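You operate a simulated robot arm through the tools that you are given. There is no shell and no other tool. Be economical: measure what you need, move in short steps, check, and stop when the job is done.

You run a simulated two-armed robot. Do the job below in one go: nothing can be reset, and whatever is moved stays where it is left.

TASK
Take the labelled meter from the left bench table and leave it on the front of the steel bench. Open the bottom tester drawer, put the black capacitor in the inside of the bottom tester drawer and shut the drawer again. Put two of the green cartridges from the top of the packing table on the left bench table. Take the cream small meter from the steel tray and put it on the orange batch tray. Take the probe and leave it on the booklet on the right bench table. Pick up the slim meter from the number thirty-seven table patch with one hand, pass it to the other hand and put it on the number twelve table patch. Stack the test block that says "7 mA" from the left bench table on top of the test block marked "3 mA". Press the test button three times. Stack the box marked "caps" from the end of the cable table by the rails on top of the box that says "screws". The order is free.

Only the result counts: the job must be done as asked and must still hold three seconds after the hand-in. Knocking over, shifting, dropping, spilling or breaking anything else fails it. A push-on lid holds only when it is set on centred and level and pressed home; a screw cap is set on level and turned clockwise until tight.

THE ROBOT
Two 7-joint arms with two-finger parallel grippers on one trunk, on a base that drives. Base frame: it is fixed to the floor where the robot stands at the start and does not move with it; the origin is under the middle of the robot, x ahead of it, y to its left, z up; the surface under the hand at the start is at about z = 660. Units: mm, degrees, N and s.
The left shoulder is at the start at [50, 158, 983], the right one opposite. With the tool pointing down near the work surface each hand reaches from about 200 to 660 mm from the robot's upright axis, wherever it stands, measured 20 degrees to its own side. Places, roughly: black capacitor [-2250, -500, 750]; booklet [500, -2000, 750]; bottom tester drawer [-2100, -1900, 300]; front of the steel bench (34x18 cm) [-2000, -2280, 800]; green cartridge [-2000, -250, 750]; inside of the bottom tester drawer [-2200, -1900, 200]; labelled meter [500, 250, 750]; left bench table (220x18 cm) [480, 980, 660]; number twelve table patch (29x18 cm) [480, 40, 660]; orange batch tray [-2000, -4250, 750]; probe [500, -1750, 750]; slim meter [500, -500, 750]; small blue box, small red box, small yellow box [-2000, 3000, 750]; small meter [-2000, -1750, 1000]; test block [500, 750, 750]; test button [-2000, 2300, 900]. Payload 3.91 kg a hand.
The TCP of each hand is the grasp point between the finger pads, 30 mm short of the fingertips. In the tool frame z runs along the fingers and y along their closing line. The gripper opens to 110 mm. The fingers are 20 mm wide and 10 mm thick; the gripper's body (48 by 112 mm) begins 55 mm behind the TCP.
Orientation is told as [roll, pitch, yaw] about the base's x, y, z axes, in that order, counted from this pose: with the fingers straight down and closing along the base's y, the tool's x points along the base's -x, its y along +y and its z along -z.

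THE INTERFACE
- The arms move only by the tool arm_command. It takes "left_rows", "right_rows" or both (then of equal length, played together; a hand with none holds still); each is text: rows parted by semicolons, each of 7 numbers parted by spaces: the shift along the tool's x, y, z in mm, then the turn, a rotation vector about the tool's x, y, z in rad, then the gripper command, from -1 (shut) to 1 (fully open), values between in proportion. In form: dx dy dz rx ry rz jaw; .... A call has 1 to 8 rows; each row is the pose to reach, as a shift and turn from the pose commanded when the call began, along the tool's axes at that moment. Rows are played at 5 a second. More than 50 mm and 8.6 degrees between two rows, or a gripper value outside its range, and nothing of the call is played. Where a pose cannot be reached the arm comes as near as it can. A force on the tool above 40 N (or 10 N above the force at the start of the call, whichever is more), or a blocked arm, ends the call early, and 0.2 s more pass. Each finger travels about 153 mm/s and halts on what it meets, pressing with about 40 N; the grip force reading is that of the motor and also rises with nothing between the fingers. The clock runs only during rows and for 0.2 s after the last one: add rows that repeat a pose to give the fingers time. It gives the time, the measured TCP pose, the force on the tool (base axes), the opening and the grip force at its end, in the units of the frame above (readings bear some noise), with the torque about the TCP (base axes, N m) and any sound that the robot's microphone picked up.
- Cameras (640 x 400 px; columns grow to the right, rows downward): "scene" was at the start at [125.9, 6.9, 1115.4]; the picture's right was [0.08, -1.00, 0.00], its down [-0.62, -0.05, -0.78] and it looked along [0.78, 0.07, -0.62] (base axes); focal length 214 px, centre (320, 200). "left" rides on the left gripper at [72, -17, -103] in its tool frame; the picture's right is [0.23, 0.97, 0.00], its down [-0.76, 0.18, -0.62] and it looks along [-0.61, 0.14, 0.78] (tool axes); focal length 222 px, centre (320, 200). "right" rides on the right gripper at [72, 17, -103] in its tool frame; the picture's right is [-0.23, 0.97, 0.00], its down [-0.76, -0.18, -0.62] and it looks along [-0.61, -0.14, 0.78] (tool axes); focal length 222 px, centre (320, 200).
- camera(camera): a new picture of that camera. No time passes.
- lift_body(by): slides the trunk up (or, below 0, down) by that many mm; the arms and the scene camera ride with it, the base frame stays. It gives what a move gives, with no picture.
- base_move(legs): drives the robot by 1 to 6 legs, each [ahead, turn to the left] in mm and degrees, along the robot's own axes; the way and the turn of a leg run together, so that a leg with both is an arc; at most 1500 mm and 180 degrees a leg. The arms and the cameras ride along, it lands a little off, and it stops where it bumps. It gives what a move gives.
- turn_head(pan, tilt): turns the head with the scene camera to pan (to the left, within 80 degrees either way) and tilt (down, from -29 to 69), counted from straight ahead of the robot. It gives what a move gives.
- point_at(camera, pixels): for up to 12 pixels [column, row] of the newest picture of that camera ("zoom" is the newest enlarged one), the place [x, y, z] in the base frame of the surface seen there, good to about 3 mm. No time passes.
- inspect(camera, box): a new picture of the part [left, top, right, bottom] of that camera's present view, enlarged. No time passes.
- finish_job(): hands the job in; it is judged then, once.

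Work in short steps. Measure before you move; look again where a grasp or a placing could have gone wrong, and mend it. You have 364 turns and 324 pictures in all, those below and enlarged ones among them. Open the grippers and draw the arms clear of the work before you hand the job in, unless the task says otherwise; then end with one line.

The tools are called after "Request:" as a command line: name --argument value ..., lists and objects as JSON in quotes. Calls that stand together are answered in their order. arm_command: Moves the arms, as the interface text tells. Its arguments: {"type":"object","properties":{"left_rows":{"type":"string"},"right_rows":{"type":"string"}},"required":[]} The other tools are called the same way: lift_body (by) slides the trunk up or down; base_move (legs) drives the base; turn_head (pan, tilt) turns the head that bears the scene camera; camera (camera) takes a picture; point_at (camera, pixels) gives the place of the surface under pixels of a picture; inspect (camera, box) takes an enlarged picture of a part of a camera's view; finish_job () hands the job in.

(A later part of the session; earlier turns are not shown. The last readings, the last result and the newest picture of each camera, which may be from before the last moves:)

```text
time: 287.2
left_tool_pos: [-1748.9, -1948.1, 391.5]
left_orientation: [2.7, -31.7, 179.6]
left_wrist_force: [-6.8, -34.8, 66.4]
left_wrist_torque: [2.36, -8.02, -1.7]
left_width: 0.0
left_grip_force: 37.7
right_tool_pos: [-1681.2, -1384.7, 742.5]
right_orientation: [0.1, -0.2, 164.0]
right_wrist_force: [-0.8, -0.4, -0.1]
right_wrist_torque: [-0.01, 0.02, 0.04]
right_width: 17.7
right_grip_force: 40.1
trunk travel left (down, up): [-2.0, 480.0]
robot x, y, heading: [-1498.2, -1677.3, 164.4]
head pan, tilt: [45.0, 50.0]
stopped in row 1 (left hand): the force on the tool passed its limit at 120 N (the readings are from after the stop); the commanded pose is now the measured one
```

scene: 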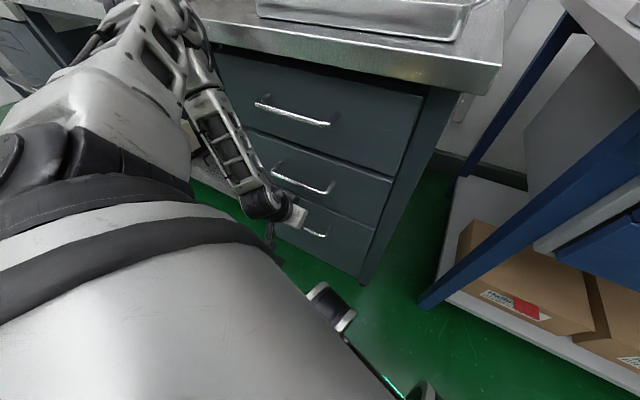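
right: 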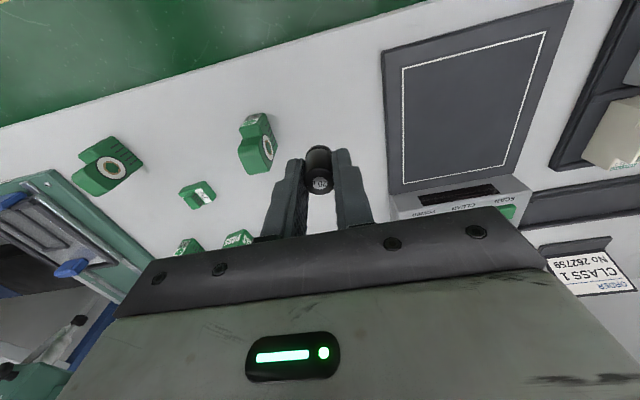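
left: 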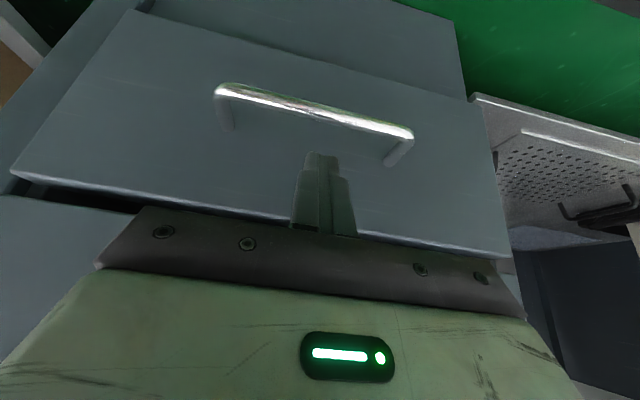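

A collision: 129 N. I look before moving on.

Request:
camera --camera "scene"

Request:
camera --camera "left"

Request:
camera --camera "right"

```text
214 pictures are left
```

scene: 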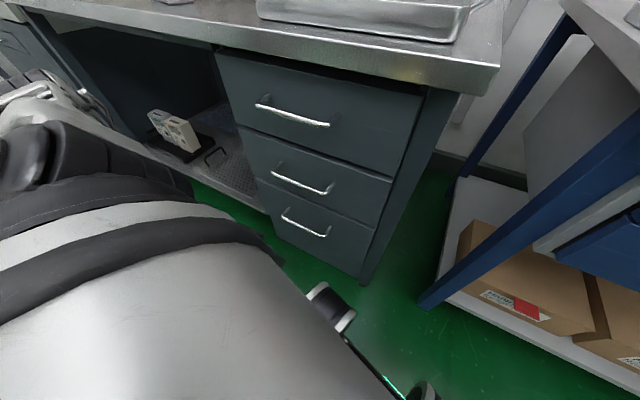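

```text
213 pictures are left
```

left: 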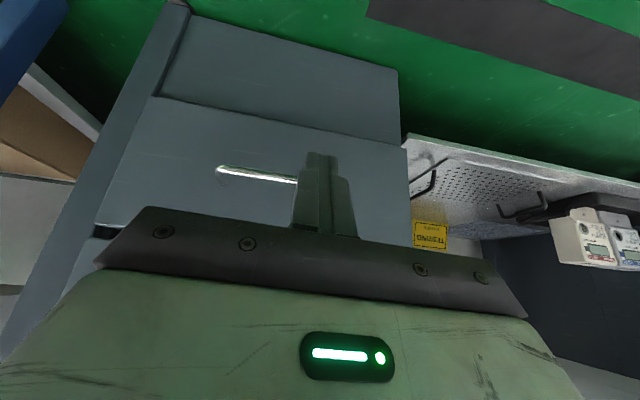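

```text
212 pictures are left
```

right: 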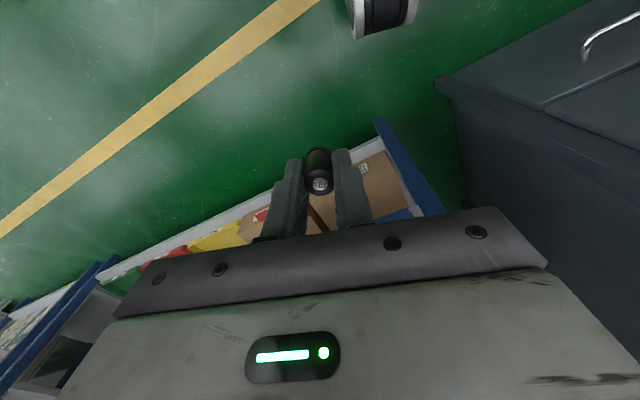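

Most likely my own leg was touched by the wrist. I move forward, outward and up to free it.

Request:
arm_command --left_rows "-20 15 -6 0 0 0 -1; -40 30 -12 0 0 0 -1; -55 45 -25 0 0 0 -1; -55 60 -60 0 0 0 -1"

```text
time: 288.2
left_tool_pos: [-1773.4, -2030.3, 447.1]
left_orientation: [2.2, -31.8, 180.0]
left_wrist_force: [0.1, 1.1, -0.1]
left_wrist_torque: [0.01, -0.01, 0.0]
left_width: 0.0
left_grip_force: 38.2
left hand out of reach, approached as far as the arm can: row 1, 2, 3, 4
right_tool_pos: [-1681.6, -1386.3, 742.6]
right_orientation: [0.0, 0.0, 164.1]
right_wrist_force: [-0.3, 0.1, -0.5]
right_wrist_torque: [-0.01, 0.02, 0.01]
right_width: 18.0
right_grip_force: 39.9
trunk travel left (down, up): [-2.0, 480.0]
robot x, y, heading: [-1497.6, -1678.1, 164.1]
head pan, tilt: [45.0, 50.0]
```

Free again. I test the flatter pitch here.

Request:
arm_command --left_rows "0 0 0 0 -0.13 0 -1; 0 0 0 0 -0.26 0 -1; 0 0 0 0 -0.39 0 -1; 0 0 0 0 -0.52 0 -1; 0 0 0 0 -0.6 0 -1; 0 0 0 0 -0.6 0 -1"

Request:
camera --camera "scene"

```text
time: 289.6
left_tool_pos: [-1772.5, -2029.5, 447.6]
left_orientation: [4.9, -66.2, 176.6]
left_wrist_force: [-0.9, 0.2, 0.3]
left_wrist_torque: [-0.03, -0.04, -0.02]
left_width: 0.0
left_grip_force: 38.1
right_tool_pos: [-1682.9, -1385.3, 741.9]
right_orientation: [0.0, 0.0, 164.1]
right_wrist_force: [0.1, 0.2, -0.8]
right_wrist_torque: [-0.01, -0.04, 0.05]
right_width: 17.9
right_grip_force: 40.0
trunk travel left (down, up): [-2.0, 480.0]
robot x, y, heading: [-1495.7, -1679.6, 164.2]
head pan, tilt: [45.0, 50.0]
```

```text
211 pictures are left
```

scene: 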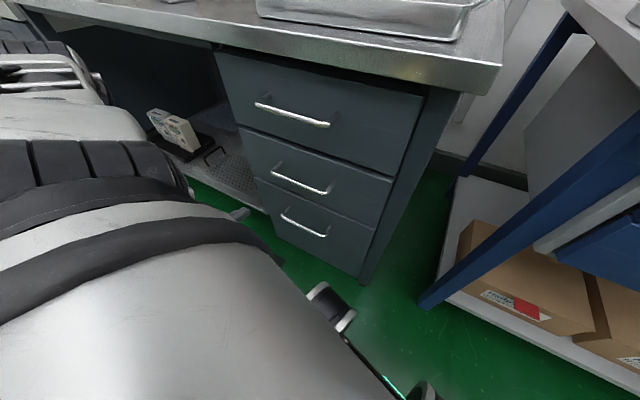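

That posture works. I test the descent by 100 mm.

Request:
arm_command --left_rows "30 0 14 0 0 0 -1; 61 0 27 0 0 0 -1; 91 0 41 0 0 0 -1; 91 0 41 0 0 0 -1"

```text
time: 290.6
left_tool_pos: [-1774.4, -2035.6, 348.0]
left_orientation: [4.8, -66.2, 176.9]
left_wrist_force: [0.2, 0.4, 0.1]
left_wrist_torque: [-0.01, 0.03, -0.03]
left_width: 0.0
left_grip_force: 37.8
right_tool_pos: [-1681.0, -1384.1, 742.1]
right_orientation: [0.0, 0.0, 164.1]
right_wrist_force: [0.0, 0.7, 0.3]
right_wrist_torque: [0.02, -0.02, 0.0]
right_width: 17.7
right_grip_force: 39.9
trunk travel left (down, up): [-2.0, 480.0]
robot x, y, heading: [-1495.3, -1678.2, 164.3]
head pan, tilt: [45.0, 50.0]
```

Depth is fine with the flat hand. I flatten it a bit more (pitch ≈ −80°), then roll it 90° so that the fingers can grip the horizontal bar.

Request:
arm_command --left_rows "0 0 0 0 -0.12 0 -1; 0 0 0 0 -0.24 0 -1; 0 0 0 0 -0.24 0 -1"

Request:
arm_command --left_rows "0 0 0 0 0 0.14 -0.4; 0 0 0 0 0 0.28 -0.4; 0 0 0 0 0 0.42 -0.4; 0 0 0 0 0 0.56 -0.4; 0 0 0 0 0 0.7 -0.4; 0 0 0 0 0 0.84 -0.4; 0 0 0 0 0 0.98 -0.4; 0 0 0 0 0 1.12 -0.4"

Request:
camera --camera "left"

```text
time: 291.4
left_tool_pos: [-1774.4, -2034.6, 348.6]
left_orientation: [11.2, -79.7, 170.1]
left_wrist_force: [0.8, -0.1, -0.6]
left_wrist_torque: [-0.01, 0.0, -0.03]
left_width: 0.1
left_grip_force: 37.4
right_tool_pos: [-1682.6, -1385.2, 742.9]
right_orientation: [0.0, -0.1, 164.1]
right_wrist_force: [0.5, 0.7, 0.1]
right_wrist_torque: [0.03, 0.0, 0.01]
right_width: 17.6
right_grip_force: 39.9
trunk travel left (down, up): [-2.0, 480.0]
robot x, y, heading: [-1497.1, -1682.2, 164.3]
head pan, tilt: [45.0, 50.0]
```

```text
time: 293.2
left_tool_pos: [-1773.8, -2032.8, 348.6]
left_orientation: [79.0, -23.3, 95.9]
left_wrist_force: [-0.2, 0.6, 0.1]
left_wrist_torque: [0.0, 0.0, 0.0]
left_width: 33.2
left_grip_force: 0.1
right_tool_pos: [-1680.9, -1385.4, 743.1]
right_orientation: [-0.1, 0.0, 164.1]
right_wrist_force: [0.0, 0.4, -1.3]
right_wrist_torque: [0.02, 0.01, 0.01]
right_width: 17.9
right_grip_force: 39.8
trunk travel left (down, up): [-2.0, 480.0]
robot x, y, heading: [-1495.0, -1681.5, 164.2]
head pan, tilt: [45.0, 50.0]
```

```text
210 pictures are left
```

left: 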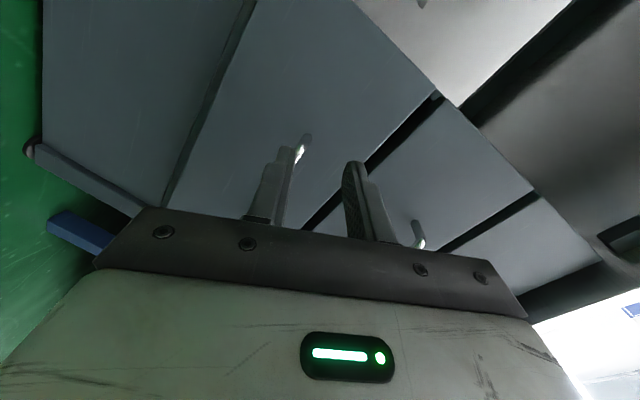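

The tool axis is nearly forward now; 0.42 rad more roll makes the closing line vertical.

Request:
arm_command --left_rows "0 0 0 0 0 0.14 -0.4; 0 0 0 0 0 0.28 -0.4; 0 0 0 0 0 0.42 -0.4; 0 0 0 0 0 0.42 -0.4"

Request:
camera --camera "left"

Request:
camera --camera "scene"

```text
time: 294.2
left_tool_pos: [-1773.9, -2032.9, 348.7]
left_orientation: [79.9, 0.4, 91.4]
left_wrist_force: [0.0, -0.9, 0.0]
left_wrist_torque: [0.02, -0.03, 0.01]
left_width: 32.7
left_grip_force: 0.0
right_tool_pos: [-1682.2, -1385.5, 742.4]
right_orientation: [0.0, 0.0, 164.1]
right_wrist_force: [0.5, 0.3, -0.3]
right_wrist_torque: [-0.03, 0.02, 0.0]
right_width: 17.7
right_grip_force: 39.8
trunk travel left (down, up): [-2.0, 480.0]
robot x, y, heading: [-1490.5, -1679.2, 164.0]
head pan, tilt: [45.0, 50.0]
```

```text
209 pictures are left
```

left: 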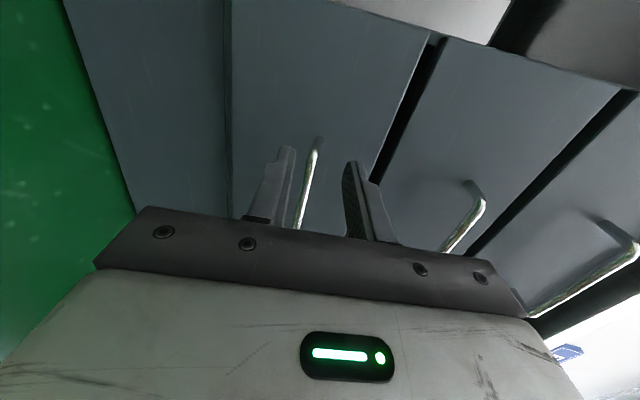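

```text
208 pictures are left
```

scene: 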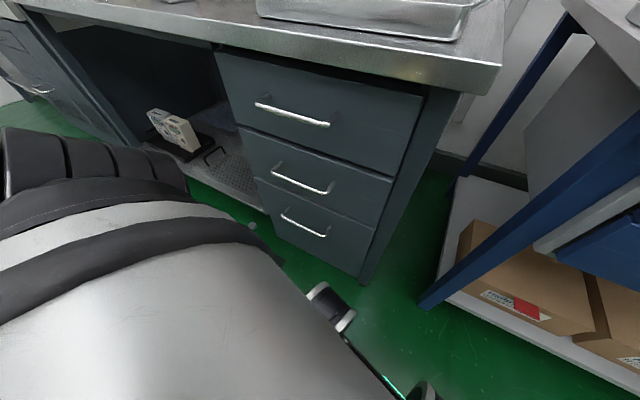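

Orientation is right (fingers forward 10° down, closing vertical). I move sideways to y≈-1935 and then check the alignment with the bar.

Request:
arm_command --left_rows "-33 -5 0 0 0 0 -0.15; -66 -10 0 0 0 0 -0.15; -98 -14 0 0 0 0 -0.15; -98 -14 30 0 0 0 -0.15; -98 -14 45 0 0 0 -0.15; -98 -14 45 0 0 0 -0.15"

Request:
camera --camera "left"

Request:
inspect --camera "scene" --box '[200, 140, 360, 290]'

```text
time: 295.5
left_tool_pos: [-1815.6, -1986.8, 298.8]
left_orientation: [78.2, 10.1, 90.9]
left_wrist_force: [-0.3, -0.3, -0.4]
left_wrist_torque: [0.02, -0.01, 0.02]
left_width: 46.9
left_grip_force: 0.2
right_tool_pos: [-1682.2, -1385.7, 740.9]
right_orientation: [0.0, -0.1, 164.2]
right_wrist_force: [0.1, -0.5, 0.5]
right_wrist_torque: [0.01, 0.0, -0.01]
right_width: 17.5
right_grip_force: 40.1
trunk travel left (down, up): [-2.0, 480.0]
robot x, y, heading: [-1492.7, -1681.8, 164.0]
head pan, tilt: [45.0, 50.0]
stopped in row 6 (left hand): the arm was blocked; the commanded pose is now the measured one
```

```text
207 pictures are left
```

left: 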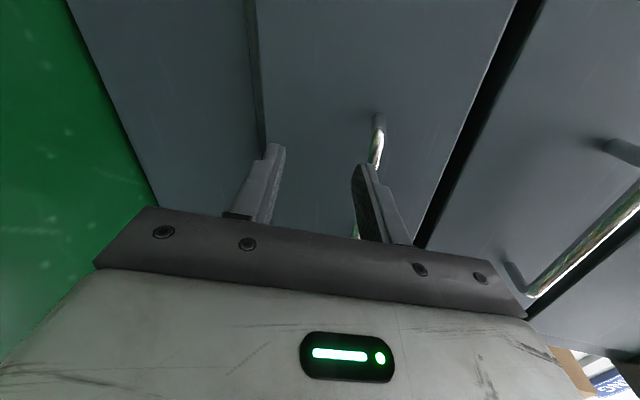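

```text
2.67 times, centred on (280, 215) of scene
```

zoom: 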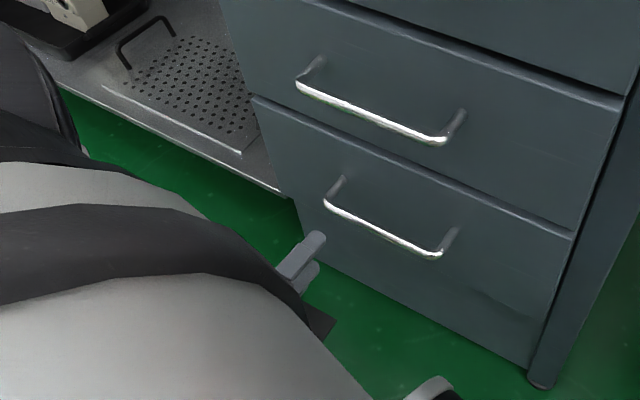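

My own leg blocks the arm here: I stand too close. I back off and restand farther right and back, at about (-1450,-1590) facing square.

Request:
base_move --legs '[[-250, 0], [0, -74], [160, 0], [0, 90], [190, 0]]'

Request:
camera --camera "left"

Request:
camera --camera "scene"

```text
time: 306.6
left_tool_pos: [-1669.3, -1967.6, 300.5]
left_orientation: [78.3, 10.2, 106.2]
left_wrist_force: [-0.2, 0.3, 0.4]
left_wrist_torque: [-0.01, 0.01, 0.02]
left_width: 46.7
left_grip_force: 0.1
right_tool_pos: [-1700.3, -1352.3, 741.8]
right_orientation: [-0.1, 0.0, 179.4]
right_wrist_force: [0.5, 0.2, 0.1]
right_wrist_torque: [0.01, 0.0, 0.02]
right_width: 17.5
right_grip_force: 40.1
trunk travel left (down, up): [-2.0, 480.0]
robot x, y, heading: [-1442.8, -1582.1, 179.3]
head pan, tilt: [45.0, 50.0]
```

```text
205 pictures are left
```

left: 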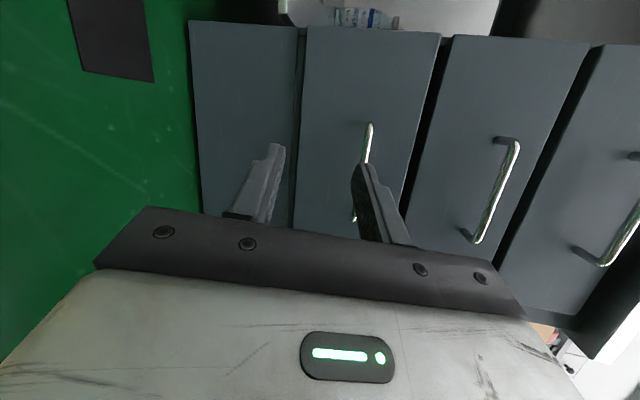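

```text
204 pictures are left
```

scene: 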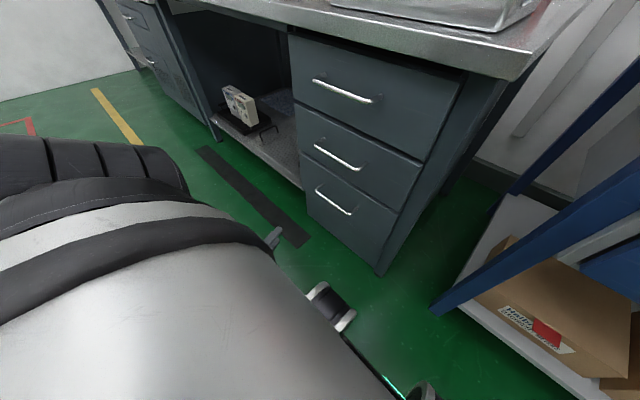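

I square the orientation and move to the pre-grip point (-1809,-1930,346).

Request:
arm_command --left_rows "-16 21 27 -0.013 -0.076 -0.029 -0.15; -33 41 54 -0.027 -0.153 -0.058 -0.15; -50 62 82 -0.04 -0.229 -0.087 -0.15; -66 82 109 -0.053 -0.31 -0.117 -0.15; -66 82 109 -0.053 -0.31 -0.117 -0.15"

Request:
camera --camera "left"

Request:
camera --camera "scene"

```text
time: 307.8
left_tool_pos: [-1809.4, -1927.6, 346.5]
left_orientation: [79.9, 0.0, 89.9]
left_wrist_force: [0.7, 0.5, 0.5]
left_wrist_torque: [0.0, -0.02, -0.01]
left_width: 46.8
left_grip_force: 0.0
right_tool_pos: [-1698.2, -1350.4, 741.5]
right_orientation: [-0.1, -0.1, 179.3]
right_wrist_force: [-0.2, 0.1, -0.4]
right_wrist_torque: [0.0, 0.0, -0.01]
right_width: 17.5
right_grip_force: 39.7
trunk travel left (down, up): [-2.0, 480.0]
robot x, y, heading: [-1441.9, -1581.8, 179.5]
head pan, tilt: [45.0, 50.0]
```

```text
203 pictures are left
```

left: 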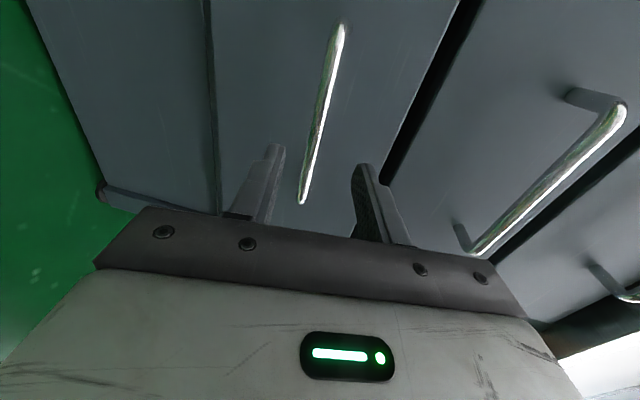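

```text
202 pictures are left
```

scene: 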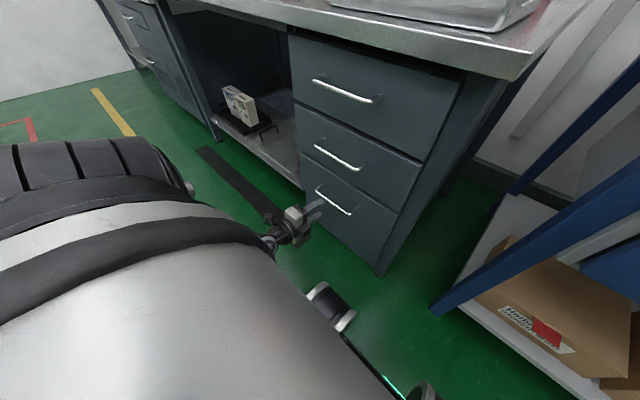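

Reached exactly. I verify the bar's place from the left camera.

Request:
point_at --camera "left" --pixels '[[304, 195], [315, 140], [328, 85], [340, 30], [265, 100]]'

```text
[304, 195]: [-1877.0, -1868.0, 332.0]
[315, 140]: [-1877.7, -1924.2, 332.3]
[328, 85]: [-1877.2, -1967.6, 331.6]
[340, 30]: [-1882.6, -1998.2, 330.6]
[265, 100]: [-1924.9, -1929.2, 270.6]
```

Bar centre ≈(-1882,·,332): on the axis. I advance 66 mm and close.

Request:
arm_command --left_rows "0 0 22 0 0 0 -0.15; 0 -1 44 0 0 0 -0.15; 0 -1 66 0 0 0 -0.15; 0 -1 66 0 0 0 -0.15; 0 -1 66 0 0 0 -1; 0 -1 66 0 0 0 -1; 0 -1 66 0 0 0 -1"

Request:
camera --camera "left"

```text
time: 309.4
left_tool_pos: [-1874.6, -1927.4, 330.6]
left_orientation: [79.4, 0.0, 89.9]
left_wrist_force: [-1.4, -1.6, -16.3]
left_wrist_torque: [0.12, -0.21, 0.02]
left_width: 11.8
left_grip_force: 45.1
right_tool_pos: [-1700.6, -1351.4, 743.0]
right_orientation: [-0.1, 0.0, 179.4]
right_wrist_force: [0.3, 0.3, -0.9]
right_wrist_torque: [0.0, 0.02, 0.04]
right_width: 17.5
right_grip_force: 40.3
trunk travel left (down, up): [-2.0, 480.0]
robot x, y, heading: [-1442.3, -1584.2, 179.7]
head pan, tilt: [45.0, 50.0]
```

```text
201 pictures are left
```

left: 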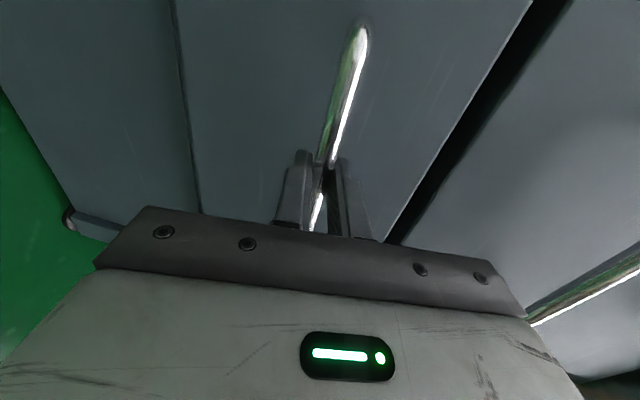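

The bar is gripped. I pull the drawer by driving straight back 240 mm.

Request:
base_move --legs '[[-120, 0]]'

Request:
camera --camera "scene"

```text
time: 310.6
left_tool_pos: [-1754.7, -1927.6, 331.1]
left_orientation: [79.6, 0.0, 89.9]
left_wrist_force: [0.6, 3.0, -24.5]
left_wrist_torque: [-0.02, -0.19, 1.04]
left_width: 11.8
left_grip_force: 44.6
right_tool_pos: [-1580.0, -1352.9, 741.6]
right_orientation: [-0.1, 0.1, 179.3]
right_wrist_force: [1.4, -0.9, -0.9]
right_wrist_torque: [0.03, 0.04, 0.02]
right_width: 17.7
right_grip_force: 40.0
trunk travel left (down, up): [-2.0, 480.0]
robot x, y, heading: [-1319.9, -1584.2, 179.5]
head pan, tilt: [45.0, 50.0]
```

```text
200 pictures are left
```

scene: 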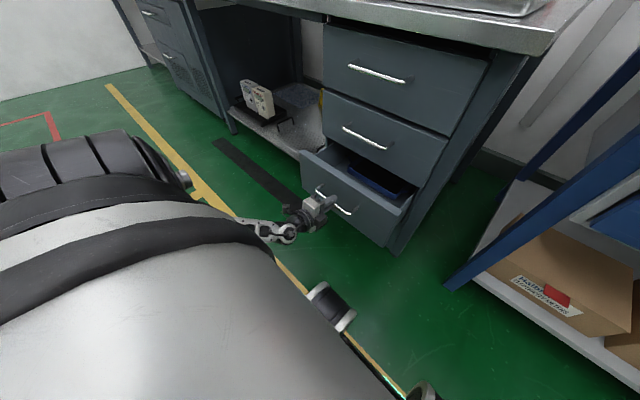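

The drawer comes along; a blue thing lies inside. I pull a further 150 mm.

Request:
base_move --legs '[[-150, 0]]'

Request:
inspect --camera "scene" --box '[260, 60, 500, 260]'

```text
time: 312.0
left_tool_pos: [-1604.0, -1927.0, 329.8]
left_orientation: [79.5, 0.0, 89.7]
left_wrist_force: [-0.2, 6.4, -11.1]
left_wrist_torque: [0.08, -0.09, 0.53]
left_width: 11.4
left_grip_force: 45.1
right_tool_pos: [-1429.2, -1353.1, 741.9]
right_orientation: [0.0, 0.1, 179.1]
right_wrist_force: [0.2, 0.2, -0.4]
right_wrist_torque: [0.03, 0.0, 0.0]
right_width: 17.5
right_grip_force: 39.8
trunk travel left (down, up): [-2.0, 480.0]
robot x, y, heading: [-1171.0, -1589.0, 179.3]
head pan, tilt: [45.0, 50.0]
```

```text
2.00 times, centred on (380, 160) of scene
```

zoom: 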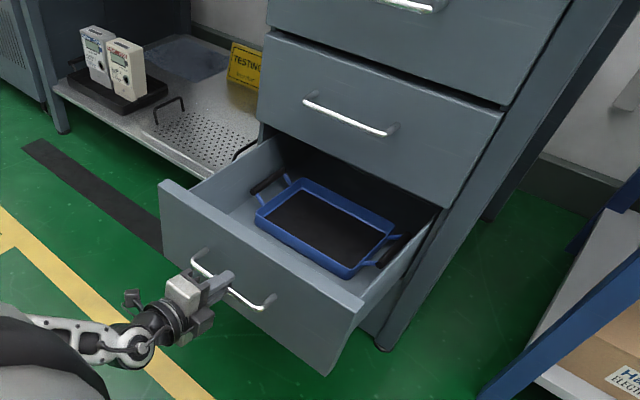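

Open by ≈270 mm; a blue tray is inside. I measure the drawer interior.

Request:
point_at --camera "zoom" --pixels '[[240, 200], [230, 222], [300, 265], [320, 210], [280, 225], [350, 245], [165, 185], [350, 305], [250, 240], [440, 200], [275, 145], [360, 283]]'

```text
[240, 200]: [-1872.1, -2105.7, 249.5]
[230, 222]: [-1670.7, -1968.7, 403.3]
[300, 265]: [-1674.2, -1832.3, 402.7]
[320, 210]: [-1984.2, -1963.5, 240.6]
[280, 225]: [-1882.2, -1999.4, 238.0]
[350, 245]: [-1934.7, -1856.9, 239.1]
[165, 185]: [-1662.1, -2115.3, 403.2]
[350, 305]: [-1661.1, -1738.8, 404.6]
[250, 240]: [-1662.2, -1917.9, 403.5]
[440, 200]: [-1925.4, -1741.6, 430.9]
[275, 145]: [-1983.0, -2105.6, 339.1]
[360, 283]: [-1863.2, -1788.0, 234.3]
```

I release the handle and draw the left hand back and up.

Request:
arm_command --left_rows "0 0 0 0 0 0 -0.5; 0 0 0 0 0 0 -0.15; 0 0 0 0 0 0 -0.15; 0 0 -30 0 0 0 -0.15; 0 0 -60 0 0 0 -0.15; 0 0 -70 0 0 0 -0.15"

Request:
camera --camera "left"

```text
time: 313.4
left_tool_pos: [-1534.2, -1928.4, 345.0]
left_orientation: [79.5, 0.0, 89.4]
left_wrist_force: [0.7, 0.2, -0.6]
left_wrist_torque: [0.03, 0.02, -0.01]
left_width: 46.6
left_grip_force: 0.1
right_tool_pos: [-1428.3, -1353.2, 741.5]
right_orientation: [0.0, 0.0, 179.2]
right_wrist_force: [-0.7, 0.2, -0.3]
right_wrist_torque: [0.02, 0.05, -0.02]
right_width: 17.5
right_grip_force: 39.6
trunk travel left (down, up): [-2.0, 480.0]
robot x, y, heading: [-1168.3, -1585.2, 179.2]
head pan, tilt: [45.0, 50.0]
```

```text
198 pictures are left
```

left: 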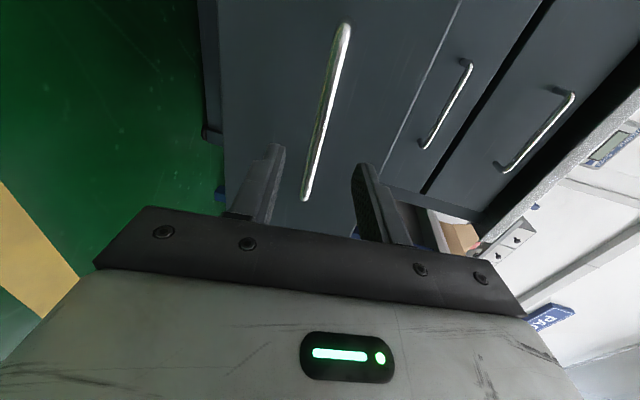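

Handle released. I drive to the left of the open drawer so the right hand (with the capacitor) can work over it.

Request:
base_move --legs '[[0, 90], [660, 0], [0, -90], [150, 0]]'

Request:
turn_head --pan -30 --tilt 45

Request:
camera --camera "scene"

```text
time: 325.6
left_tool_pos: [-1709.7, -2589.4, 344.2]
left_orientation: [79.6, 0.0, 89.0]
left_wrist_force: [0.0, 0.3, 1.1]
left_wrist_torque: [0.02, -0.02, -0.03]
left_width: 46.9
left_grip_force: 0.0
right_tool_pos: [-1597.3, -2014.3, 742.7]
right_orientation: [-0.1, -0.1, 178.6]
right_wrist_force: [1.0, -0.3, 0.0]
right_wrist_torque: [0.01, 0.02, 0.01]
right_width: 17.5
right_grip_force: 40.2
trunk travel left (down, up): [-2.0, 480.0]
robot x, y, heading: [-1342.8, -2252.2, 178.6]
head pan, tilt: [45.0, 50.0]
```

```text
time: 327.1
left_tool_pos: [-1710.2, -2587.1, 345.3]
left_orientation: [79.5, 0.0, 89.0]
left_wrist_force: [0.8, 0.8, -0.1]
left_wrist_torque: [0.01, 0.01, 0.01]
left_width: 46.6
left_grip_force: 0.1
right_tool_pos: [-1598.9, -2014.9, 742.2]
right_orientation: [0.1, 0.0, 178.6]
right_wrist_force: [0.3, 0.9, 0.2]
right_wrist_torque: [-0.02, 0.01, 0.03]
right_width: 17.5
right_grip_force: 40.0
trunk travel left (down, up): [-2.0, 480.0]
robot x, y, heading: [-1344.4, -2253.2, 178.6]
head pan, tilt: [-30.0, 45.0]
```

```text
197 pictures are left
```

scene: 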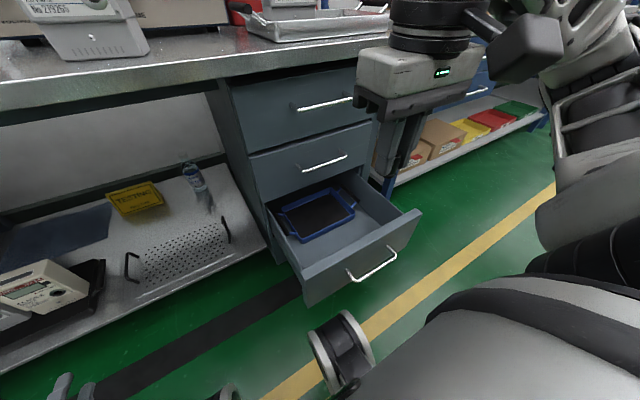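

Right hand is free of obstacles. I pitch it −45° first.

Request:
arm_command --right_rows "0 0 -10 0 -0.13 0 -1; 0 0 -20 0 -0.26 0 -1; 0 0 -20 0 -0.39 0 -1; 0 0 -20 0 -0.52 0 -1; 0 0 -20 0 -0.65 0 -1; 0 0 -20 0 -0.785 0 -1; 0 0 -20 0 -0.785 0 -1"

```text
time: 328.7
left_tool_pos: [-1708.5, -2588.2, 345.2]
left_orientation: [79.5, 0.0, 89.0]
left_wrist_force: [-0.9, 0.3, -0.9]
left_wrist_torque: [0.01, -0.03, 0.01]
left_width: 46.5
left_grip_force: 0.2
right_tool_pos: [-1629.6, -2011.3, 817.6]
right_orientation: [0.0, -45.2, 178.6]
right_wrist_force: [0.3, -0.6, -0.2]
right_wrist_torque: [-0.03, 0.04, -0.02]
right_width: 17.8
right_grip_force: 39.7
right hand out of reach, approached as far as the arm can: row 4, 5, 6, 7
trunk travel left (down, up): [-2.0, 480.0]
robot x, y, heading: [-1340.6, -2253.2, 178.6]
head pan, tilt: [-30.0, 45.0]
```

I bring it down in front of the bench to (-1800,-1925,560).

Request:
arm_command --right_rows "9 -12 43 0 0 0 -1; 17 -23 87 0 0 0 -1; 26 -35 130 0 0 0 -1; 35 -47 174 0 0 0 -1; 43 -58 217 0 0 0 -1; 52 -70 260 0 0 0 -1; 61 -82 304 0 0 0 -1; 61 -82 304 0 0 0 -1"

Request:
camera --camera "scene"

Request:
camera --camera "right"

```text
time: 330.5
left_tool_pos: [-1709.5, -2588.4, 344.9]
left_orientation: [79.5, 0.0, 89.0]
left_wrist_force: [0.0, 0.2, -0.9]
left_wrist_torque: [-0.03, 0.0, -0.01]
left_width: 46.7
left_grip_force: 0.1
right_tool_pos: [-1799.6, -1925.3, 558.1]
right_orientation: [0.0, -45.1, 178.6]
right_wrist_force: [0.3, -0.4, -0.6]
right_wrist_torque: [0.0, 0.01, -0.02]
right_width: 17.6
right_grip_force: 39.4
right hand out of reach, approached as far as the arm can: row 1, 2, 3
trunk travel left (down, up): [-2.0, 480.0]
robot x, y, heading: [-1339.1, -2253.1, 178.6]
head pan, tilt: [-30.0, 45.0]
```

```text
196 pictures are left
```

scene: 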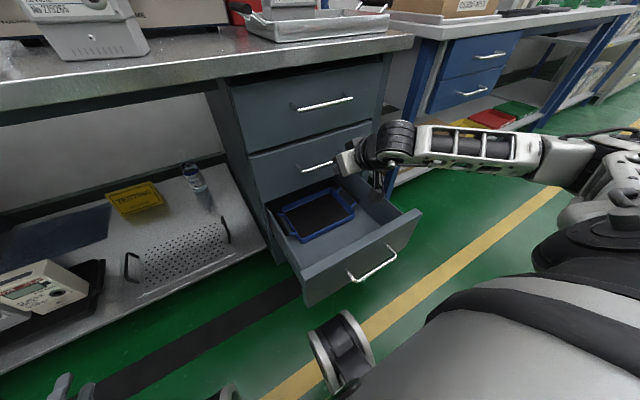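

```text
195 pictures are left
```

right: 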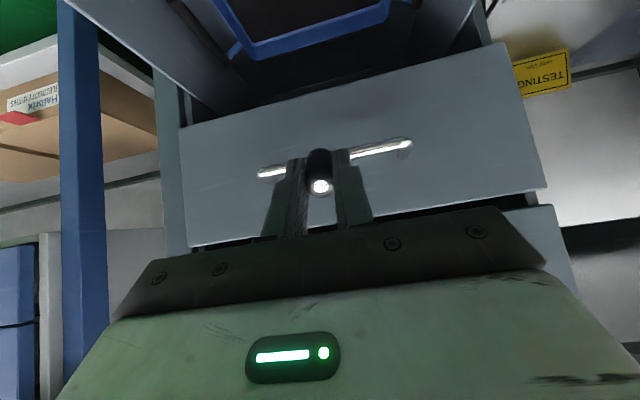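

I measure the wrist and forearm heights to make sure they clear the drawer walls.

Request:
point_at --camera "scene" --pixels '[[395, 125], [470, 128], [540, 140], [560, 165], [395, 165], [420, 215], [365, 178], [400, 235], [345, 165]]'

```text
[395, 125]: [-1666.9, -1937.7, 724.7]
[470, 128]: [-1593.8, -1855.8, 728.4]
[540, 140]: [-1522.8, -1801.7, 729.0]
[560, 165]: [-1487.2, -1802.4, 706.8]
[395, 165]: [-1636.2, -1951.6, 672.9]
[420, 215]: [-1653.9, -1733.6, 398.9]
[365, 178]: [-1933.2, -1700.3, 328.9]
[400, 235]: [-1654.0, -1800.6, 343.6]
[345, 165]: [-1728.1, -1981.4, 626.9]
```

The forearm should tilt as the hand sinks. I go down in steps: first z 470, then forward and down to (-1880,-1925,400).

Request:
arm_command --right_rows "31 0 31 0 0 0 -1; 62 0 62 0 0 0 -1; 60 0 95 0 0 0 -1; 57 0 130 0 0 0 -1; 55 0 168 0 0 0 -1; 55 0 168 0 0 0 -1"

Request:
camera --camera "scene"

Request:
camera --camera "right"

```text
time: 331.9
left_tool_pos: [-1708.2, -2588.1, 344.3]
left_orientation: [79.5, 0.0, 88.9]
left_wrist_force: [0.6, -0.6, -0.6]
left_wrist_torque: [0.0, 0.01, 0.01]
left_width: 46.8
left_grip_force: 0.1
right_tool_pos: [-1876.1, -1923.7, 401.3]
right_orientation: [0.0, -44.9, 178.7]
right_wrist_force: [0.2, 0.2, -0.5]
right_wrist_torque: [0.0, 0.0, -0.02]
right_width: 17.8
right_grip_force: 39.5
trunk travel left (down, up): [-2.0, 480.0]
robot x, y, heading: [-1343.2, -2253.9, 178.4]
head pan, tilt: [-30.0, 45.0]
```

```text
194 pictures are left
```

scene: 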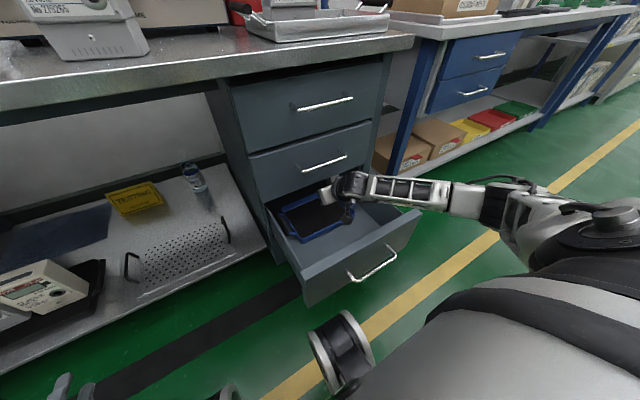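

```text
193 pictures are left
```

right: 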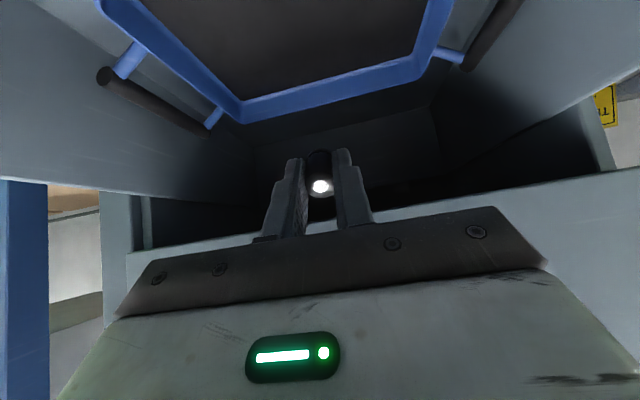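

I measure forearm heights over the walls, and tray points in the right view.

Request:
point_at --camera "scene" --pixels '[[400, 205], [430, 205], [470, 215], [415, 178], [480, 200], [350, 218], [345, 185], [410, 213]]'

Request:
point_at --camera "right" --pixels '[[320, 50], [340, 105], [240, 60], [280, 20], [318, 140], [420, 140]]'

```text
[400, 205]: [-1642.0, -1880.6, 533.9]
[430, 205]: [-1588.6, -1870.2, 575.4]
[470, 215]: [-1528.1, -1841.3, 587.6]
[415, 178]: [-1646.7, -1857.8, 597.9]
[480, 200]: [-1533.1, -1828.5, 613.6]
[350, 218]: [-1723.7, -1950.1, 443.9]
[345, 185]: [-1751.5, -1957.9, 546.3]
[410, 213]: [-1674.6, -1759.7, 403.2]
```

```text
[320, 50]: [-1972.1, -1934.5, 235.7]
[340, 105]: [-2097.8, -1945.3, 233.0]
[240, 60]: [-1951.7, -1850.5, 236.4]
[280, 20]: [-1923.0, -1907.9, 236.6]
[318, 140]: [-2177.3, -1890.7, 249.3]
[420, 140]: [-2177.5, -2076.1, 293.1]
```

There is clearance. I descend vertically 125 mm to just above the tray mat (z≈236).

Request:
arm_command --right_rows "22 0 22 0 0 0 -1; 45 0 45 0 0 0 -1; 67 0 67 0 0 0 -1; 82 0 82 0 0 0 -1; 89 0 89 0 0 0 -1; 89 0 89 0 0 0 -1"

Request:
inspect --camera "scene" --box '[240, 120, 480, 300]'

Request:
camera --camera "right"

```text
time: 333.3
left_tool_pos: [-1708.7, -2588.1, 345.3]
left_orientation: [79.6, -0.2, 89.0]
left_wrist_force: [0.3, 0.2, 0.3]
left_wrist_torque: [0.03, -0.01, 0.04]
left_width: 46.8
left_grip_force: 0.0
right_tool_pos: [-1879.0, -1921.5, 280.5]
right_orientation: [-0.1, -45.4, 178.7]
right_wrist_force: [-0.7, 0.0, -0.2]
right_wrist_torque: [0.03, 0.02, 0.01]
right_width: 17.6
right_grip_force: 40.5
trunk travel left (down, up): [-2.0, 480.0]
robot x, y, heading: [-1342.1, -2249.0, 178.9]
head pan, tilt: [-30.0, 45.0]
```

```text
2.22 times, centred on (360, 210) of scene
```

zoom: 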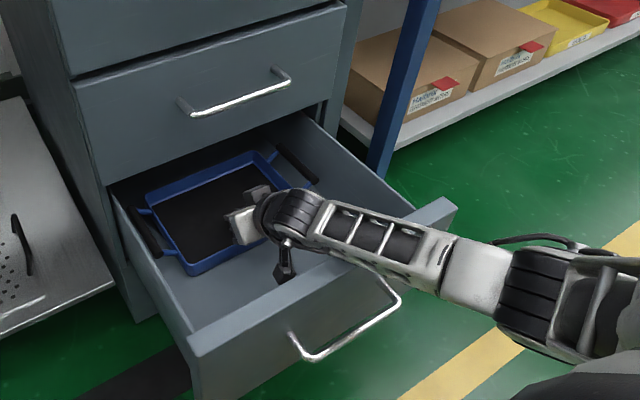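

```text
191 pictures are left
```

right: 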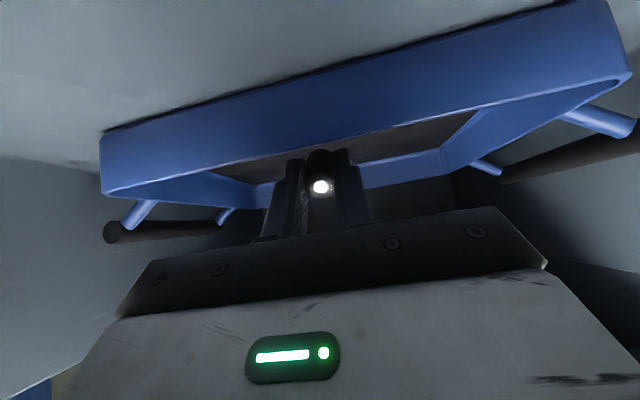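

I measure the tray's front wall relative to the capacitor.

Request:
point_at --camera "right" --pixels '[[250, 120], [250, 155], [400, 120], [440, 125], [240, 170], [410, 155], [400, 80]]'

```text
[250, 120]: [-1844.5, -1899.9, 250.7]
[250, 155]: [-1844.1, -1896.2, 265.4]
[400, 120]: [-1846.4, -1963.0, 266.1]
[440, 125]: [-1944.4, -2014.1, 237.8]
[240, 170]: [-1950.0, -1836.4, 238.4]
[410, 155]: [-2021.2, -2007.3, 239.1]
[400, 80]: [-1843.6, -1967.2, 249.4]
```

The capacitor's end is inside the tray (rim x≈-1846). I lower ~10 mm more and open gently.

Request:
arm_command --right_rows "3 0 3 0 0 0 -1; 6 0 6 0 0 0 -1; 8 0 8 0 0 0 -1; 8 0 8 0 0 0 -1"

Request:
arm_command --right_rows "0 0 0 0 0 0 -0.6; 0 0 0 0 0 0 -0.3; 0 0 0 0 0 0 -0.1; 0 0 0 0 0 0 -0.1"

Request:
camera --camera "right"

```text
time: 334.3
left_tool_pos: [-1708.6, -2588.7, 345.8]
left_orientation: [79.8, -0.3, 89.0]
left_wrist_force: [1.7, -0.1, 0.7]
left_wrist_torque: [0.01, 0.02, 0.0]
left_width: 46.8
left_grip_force: 0.1
right_tool_pos: [-1889.7, -1915.0, 284.6]
right_orientation: [-0.8, -47.0, 178.5]
right_wrist_force: [0.2, -0.2, 0.0]
right_wrist_torque: [0.0, 0.04, 0.02]
right_width: 17.3
right_grip_force: 40.2
trunk travel left (down, up): [-2.0, 480.0]
robot x, y, heading: [-1346.5, -2252.4, 178.6]
head pan, tilt: [-30.0, 45.0]
```

```text
time: 335.3
left_tool_pos: [-1708.5, -2587.7, 344.8]
left_orientation: [79.8, -0.3, 89.1]
left_wrist_force: [-0.6, 0.6, 0.1]
left_wrist_torque: [0.01, 0.02, -0.05]
left_width: 46.8
left_grip_force: 0.0
right_tool_pos: [-1889.0, -1915.8, 285.2]
right_orientation: [-0.7, -47.0, 178.6]
right_wrist_force: [0.2, 0.2, 0.3]
right_wrist_torque: [0.01, 0.0, 0.0]
right_width: 49.7
right_grip_force: 0.1
trunk travel left (down, up): [-2.0, 480.0]
robot x, y, heading: [-1340.9, -2252.5, 178.8]
head pan, tilt: [-30.0, 45.0]
```

```text
190 pictures are left
```

right: 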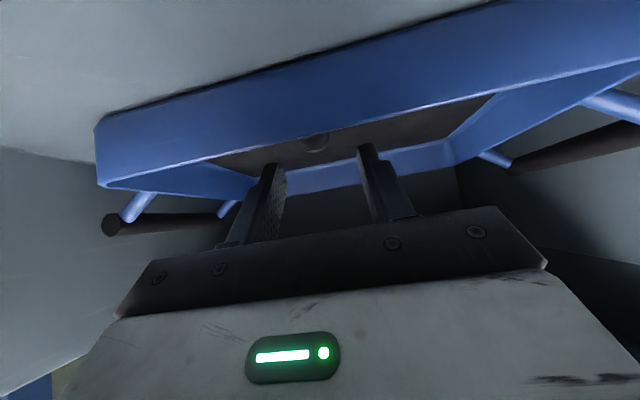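

The capacitor lies in the tray at (315,140). The hand stopped sinking, so a link may touch the front panel: I raise straight up at once.

Request:
arm_command --right_rows "-15 0 -15 0 0 0 -0.1; -40 0 -40 0 0 0 -0.1; -65 0 -65 0 0 0 -0.1; -90 0 -90 0 0 0 -0.1; -110 0 -120 0 0 0 -0.1; -115 0 -155 0 0 0 -0.1; -125 0 -190 0 0 0 -0.1; -140 0 -220 0 0 0 -0.1"

Request:
inspect --camera "scene" --box '[240, 120, 480, 300]'

```text
time: 337.1
left_tool_pos: [-1709.2, -2587.8, 345.6]
left_orientation: [79.4, 0.0, 88.9]
left_wrist_force: [-0.5, 0.3, 0.1]
left_wrist_torque: [0.0, -0.01, 0.0]
left_width: 46.9
left_grip_force: 0.0
right_tool_pos: [-1822.8, -1927.8, 519.7]
right_orientation: [0.1, -45.0, 178.6]
right_wrist_force: [0.3, -0.3, -0.7]
right_wrist_torque: [0.03, -0.01, 0.02]
right_width: 49.4
right_grip_force: 0.0
trunk travel left (down, up): [-2.0, 480.0]
robot x, y, heading: [-1342.9, -2252.9, 178.7]
head pan, tilt: [-30.0, 45.0]
```

```text
2.22 times, centred on (360, 210) of scene
```

zoom: 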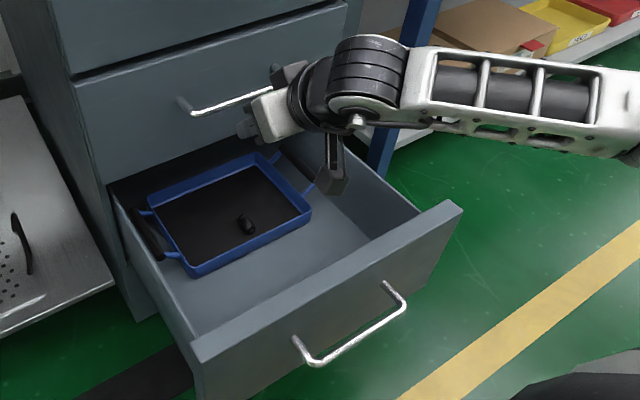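

The capacitor lies in the tray inside the drawer. I back off 270 mm with the hand passing above the panel, then flatten and close the right hand to push the drawer shut.

Request:
base_move --legs '[[-290, 0]]'

Request:
arm_command --right_rows "0 0 0 0 -0.13 0 -1; 0 0 0 0 -0.26 0 -1; 0 0 0 0 -0.39 0 -1; 0 0 0 0 -0.52 0 -1; 0 0 0 0 -0.61 0 -1; 0 0 0 0 -0.61 0 -1"

Request:
camera --camera "scene"

```text
time: 339.1
left_tool_pos: [-1421.9, -2594.5, 344.7]
left_orientation: [79.5, 0.0, 88.9]
left_wrist_force: [0.1, 0.5, 0.4]
left_wrist_torque: [0.02, 0.02, -0.02]
left_width: 46.5
left_grip_force: 0.1
right_tool_pos: [-1534.8, -1931.6, 519.9]
right_orientation: [0.0, -45.0, 178.4]
right_wrist_force: [0.4, 0.7, 0.3]
right_wrist_torque: [0.07, 0.0, -0.02]
right_width: 49.4
right_grip_force: 0.0
trunk travel left (down, up): [-2.0, 480.0]
robot x, y, heading: [-1057.1, -2257.6, 178.5]
head pan, tilt: [-30.0, 45.0]
```

```text
time: 340.5
left_tool_pos: [-1422.3, -2593.9, 344.7]
left_orientation: [79.5, 0.1, 88.8]
left_wrist_force: [0.1, -0.2, -0.2]
left_wrist_torque: [0.03, -0.01, 0.02]
left_width: 46.7
left_grip_force: 0.0
right_tool_pos: [-1535.1, -1923.4, 521.4]
right_orientation: [1.1, -79.9, 177.6]
right_wrist_force: [-0.8, 0.2, -0.2]
right_wrist_torque: [0.01, -0.02, 0.03]
right_width: 0.1
right_grip_force: 37.9
right hand out of reach, approached as far as the arm can: row 2, 3, 5, 6
trunk travel left (down, up): [-2.0, 480.0]
robot x, y, heading: [-1054.4, -2263.8, 178.6]
head pan, tilt: [-30.0, 45.0]
```

```text
188 pictures are left
```

scene: 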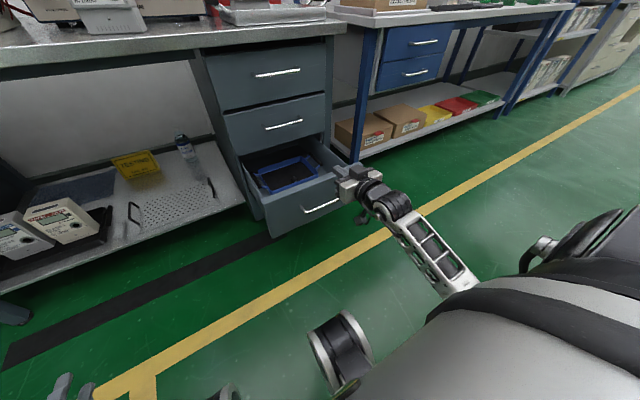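

I lower the fist to z≈372, in front of the panel above the handle.

Request:
arm_command --right_rows "37 0 6 0 0 0 -1; 74 0 13 0 0 0 -1; 110 0 20 0 0 0 -1; 147 0 26 0 0 0 -1; 147 0 26 0 0 0 -1"

Request:
inspect --camera "scene" --box '[220, 110, 460, 290]'

Request:
camera --camera "right"

```text
time: 341.7
left_tool_pos: [-1422.1, -2594.6, 344.0]
left_orientation: [79.5, 0.0, 88.8]
left_wrist_force: [0.7, -0.3, 0.7]
left_wrist_torque: [0.0, -0.02, 0.01]
left_width: 46.6
left_grip_force: 0.1
right_tool_pos: [-1532.1, -1903.1, 374.8]
right_orientation: [3.4, -79.9, 175.8]
right_wrist_force: [-1.0, -0.9, 0.0]
right_wrist_torque: [0.01, -0.01, 0.0]
right_width: 0.0
right_grip_force: 37.4
right hand out of reach, approached as far as the arm can: row 1, 2, 3, 4, 5
trunk travel left (down, up): [-2.0, 480.0]
robot x, y, heading: [-1056.5, -2256.2, 178.6]
head pan, tilt: [-30.0, 45.0]
```

```text
2.22 times, centred on (340, 200) of scene
```

zoom: 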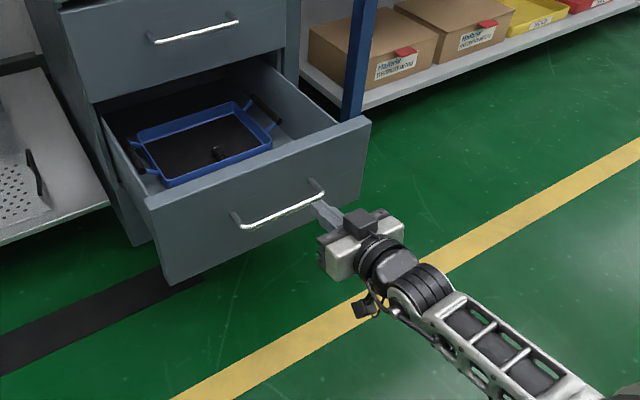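

```text
186 pictures are left
```

right: 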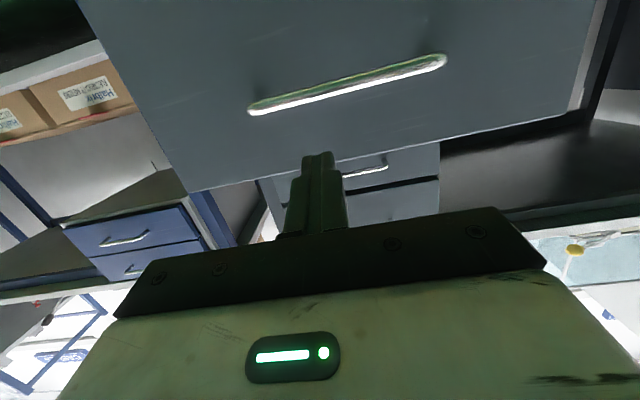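

The fist is at the panel's upper part, y near the middle. I drive ahead to push: first 320 mm.

Request:
base_move --legs '[[320, 0]]'

Request:
camera --camera "scene"

```text
time: 343.8
left_tool_pos: [-1740.1, -2586.7, 344.0]
left_orientation: [79.5, 0.0, 88.8]
left_wrist_force: [-0.2, 0.2, 0.2]
left_wrist_torque: [0.02, 0.01, 0.01]
left_width: 46.7
left_grip_force: 0.1
right_tool_pos: [-1849.7, -1897.4, 376.0]
right_orientation: [3.4, -79.9, 175.7]
right_wrist_force: [0.2, -0.5, -0.5]
right_wrist_torque: [0.01, 0.01, 0.01]
right_width: 0.0
right_grip_force: 37.6
trunk travel left (down, up): [-2.0, 480.0]
robot x, y, heading: [-1373.3, -2252.1, 178.6]
head pan, tilt: [-30.0, 45.0]
```

```text
185 pictures are left
```

scene: 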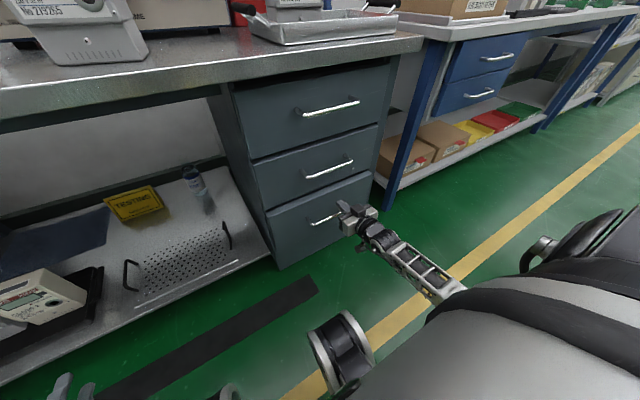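

Nearly shut; tip at x≈-1880, closed face is at -1924. I push 46 mm more.

Request:
base_move --legs '[[46, 0]]'

Request:
inspect --camera "scene" --box '[220, 80, 440, 280]'

```text
time: 344.9
left_tool_pos: [-1785.7, -2583.5, 343.9]
left_orientation: [79.4, 0.1, 88.7]
left_wrist_force: [-0.4, 0.4, 0.2]
left_wrist_torque: [0.02, 0.02, 0.01]
left_width: 46.6
left_grip_force: 0.0
right_tool_pos: [-1893.7, -1895.1, 375.7]
right_orientation: [3.5, -80.1, 175.6]
right_wrist_force: [2.1, 0.0, 1.1]
right_wrist_torque: [0.03, 0.04, 0.0]
right_width: 0.1
right_grip_force: 37.7
trunk travel left (down, up): [-2.0, 480.0]
robot x, y, heading: [-1420.7, -2250.4, 178.7]
head pan, tilt: [-30.0, 45.0]
stopped in leg 1: the force on the tool passed its limit at 71 N (the readings are from after the stop); the commanded pose is now the measured one
```

```text
2.00 times, centred on (330, 180) of scene
```

zoom: 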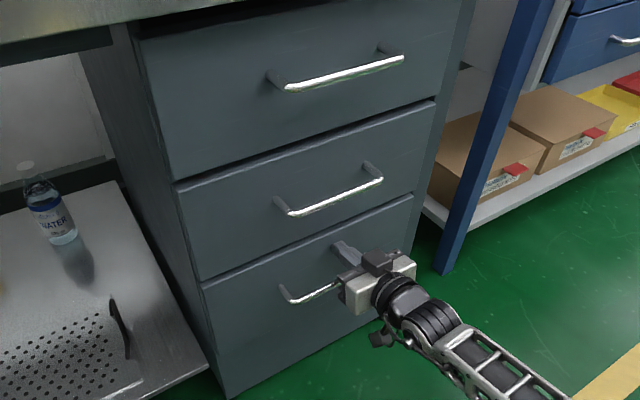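

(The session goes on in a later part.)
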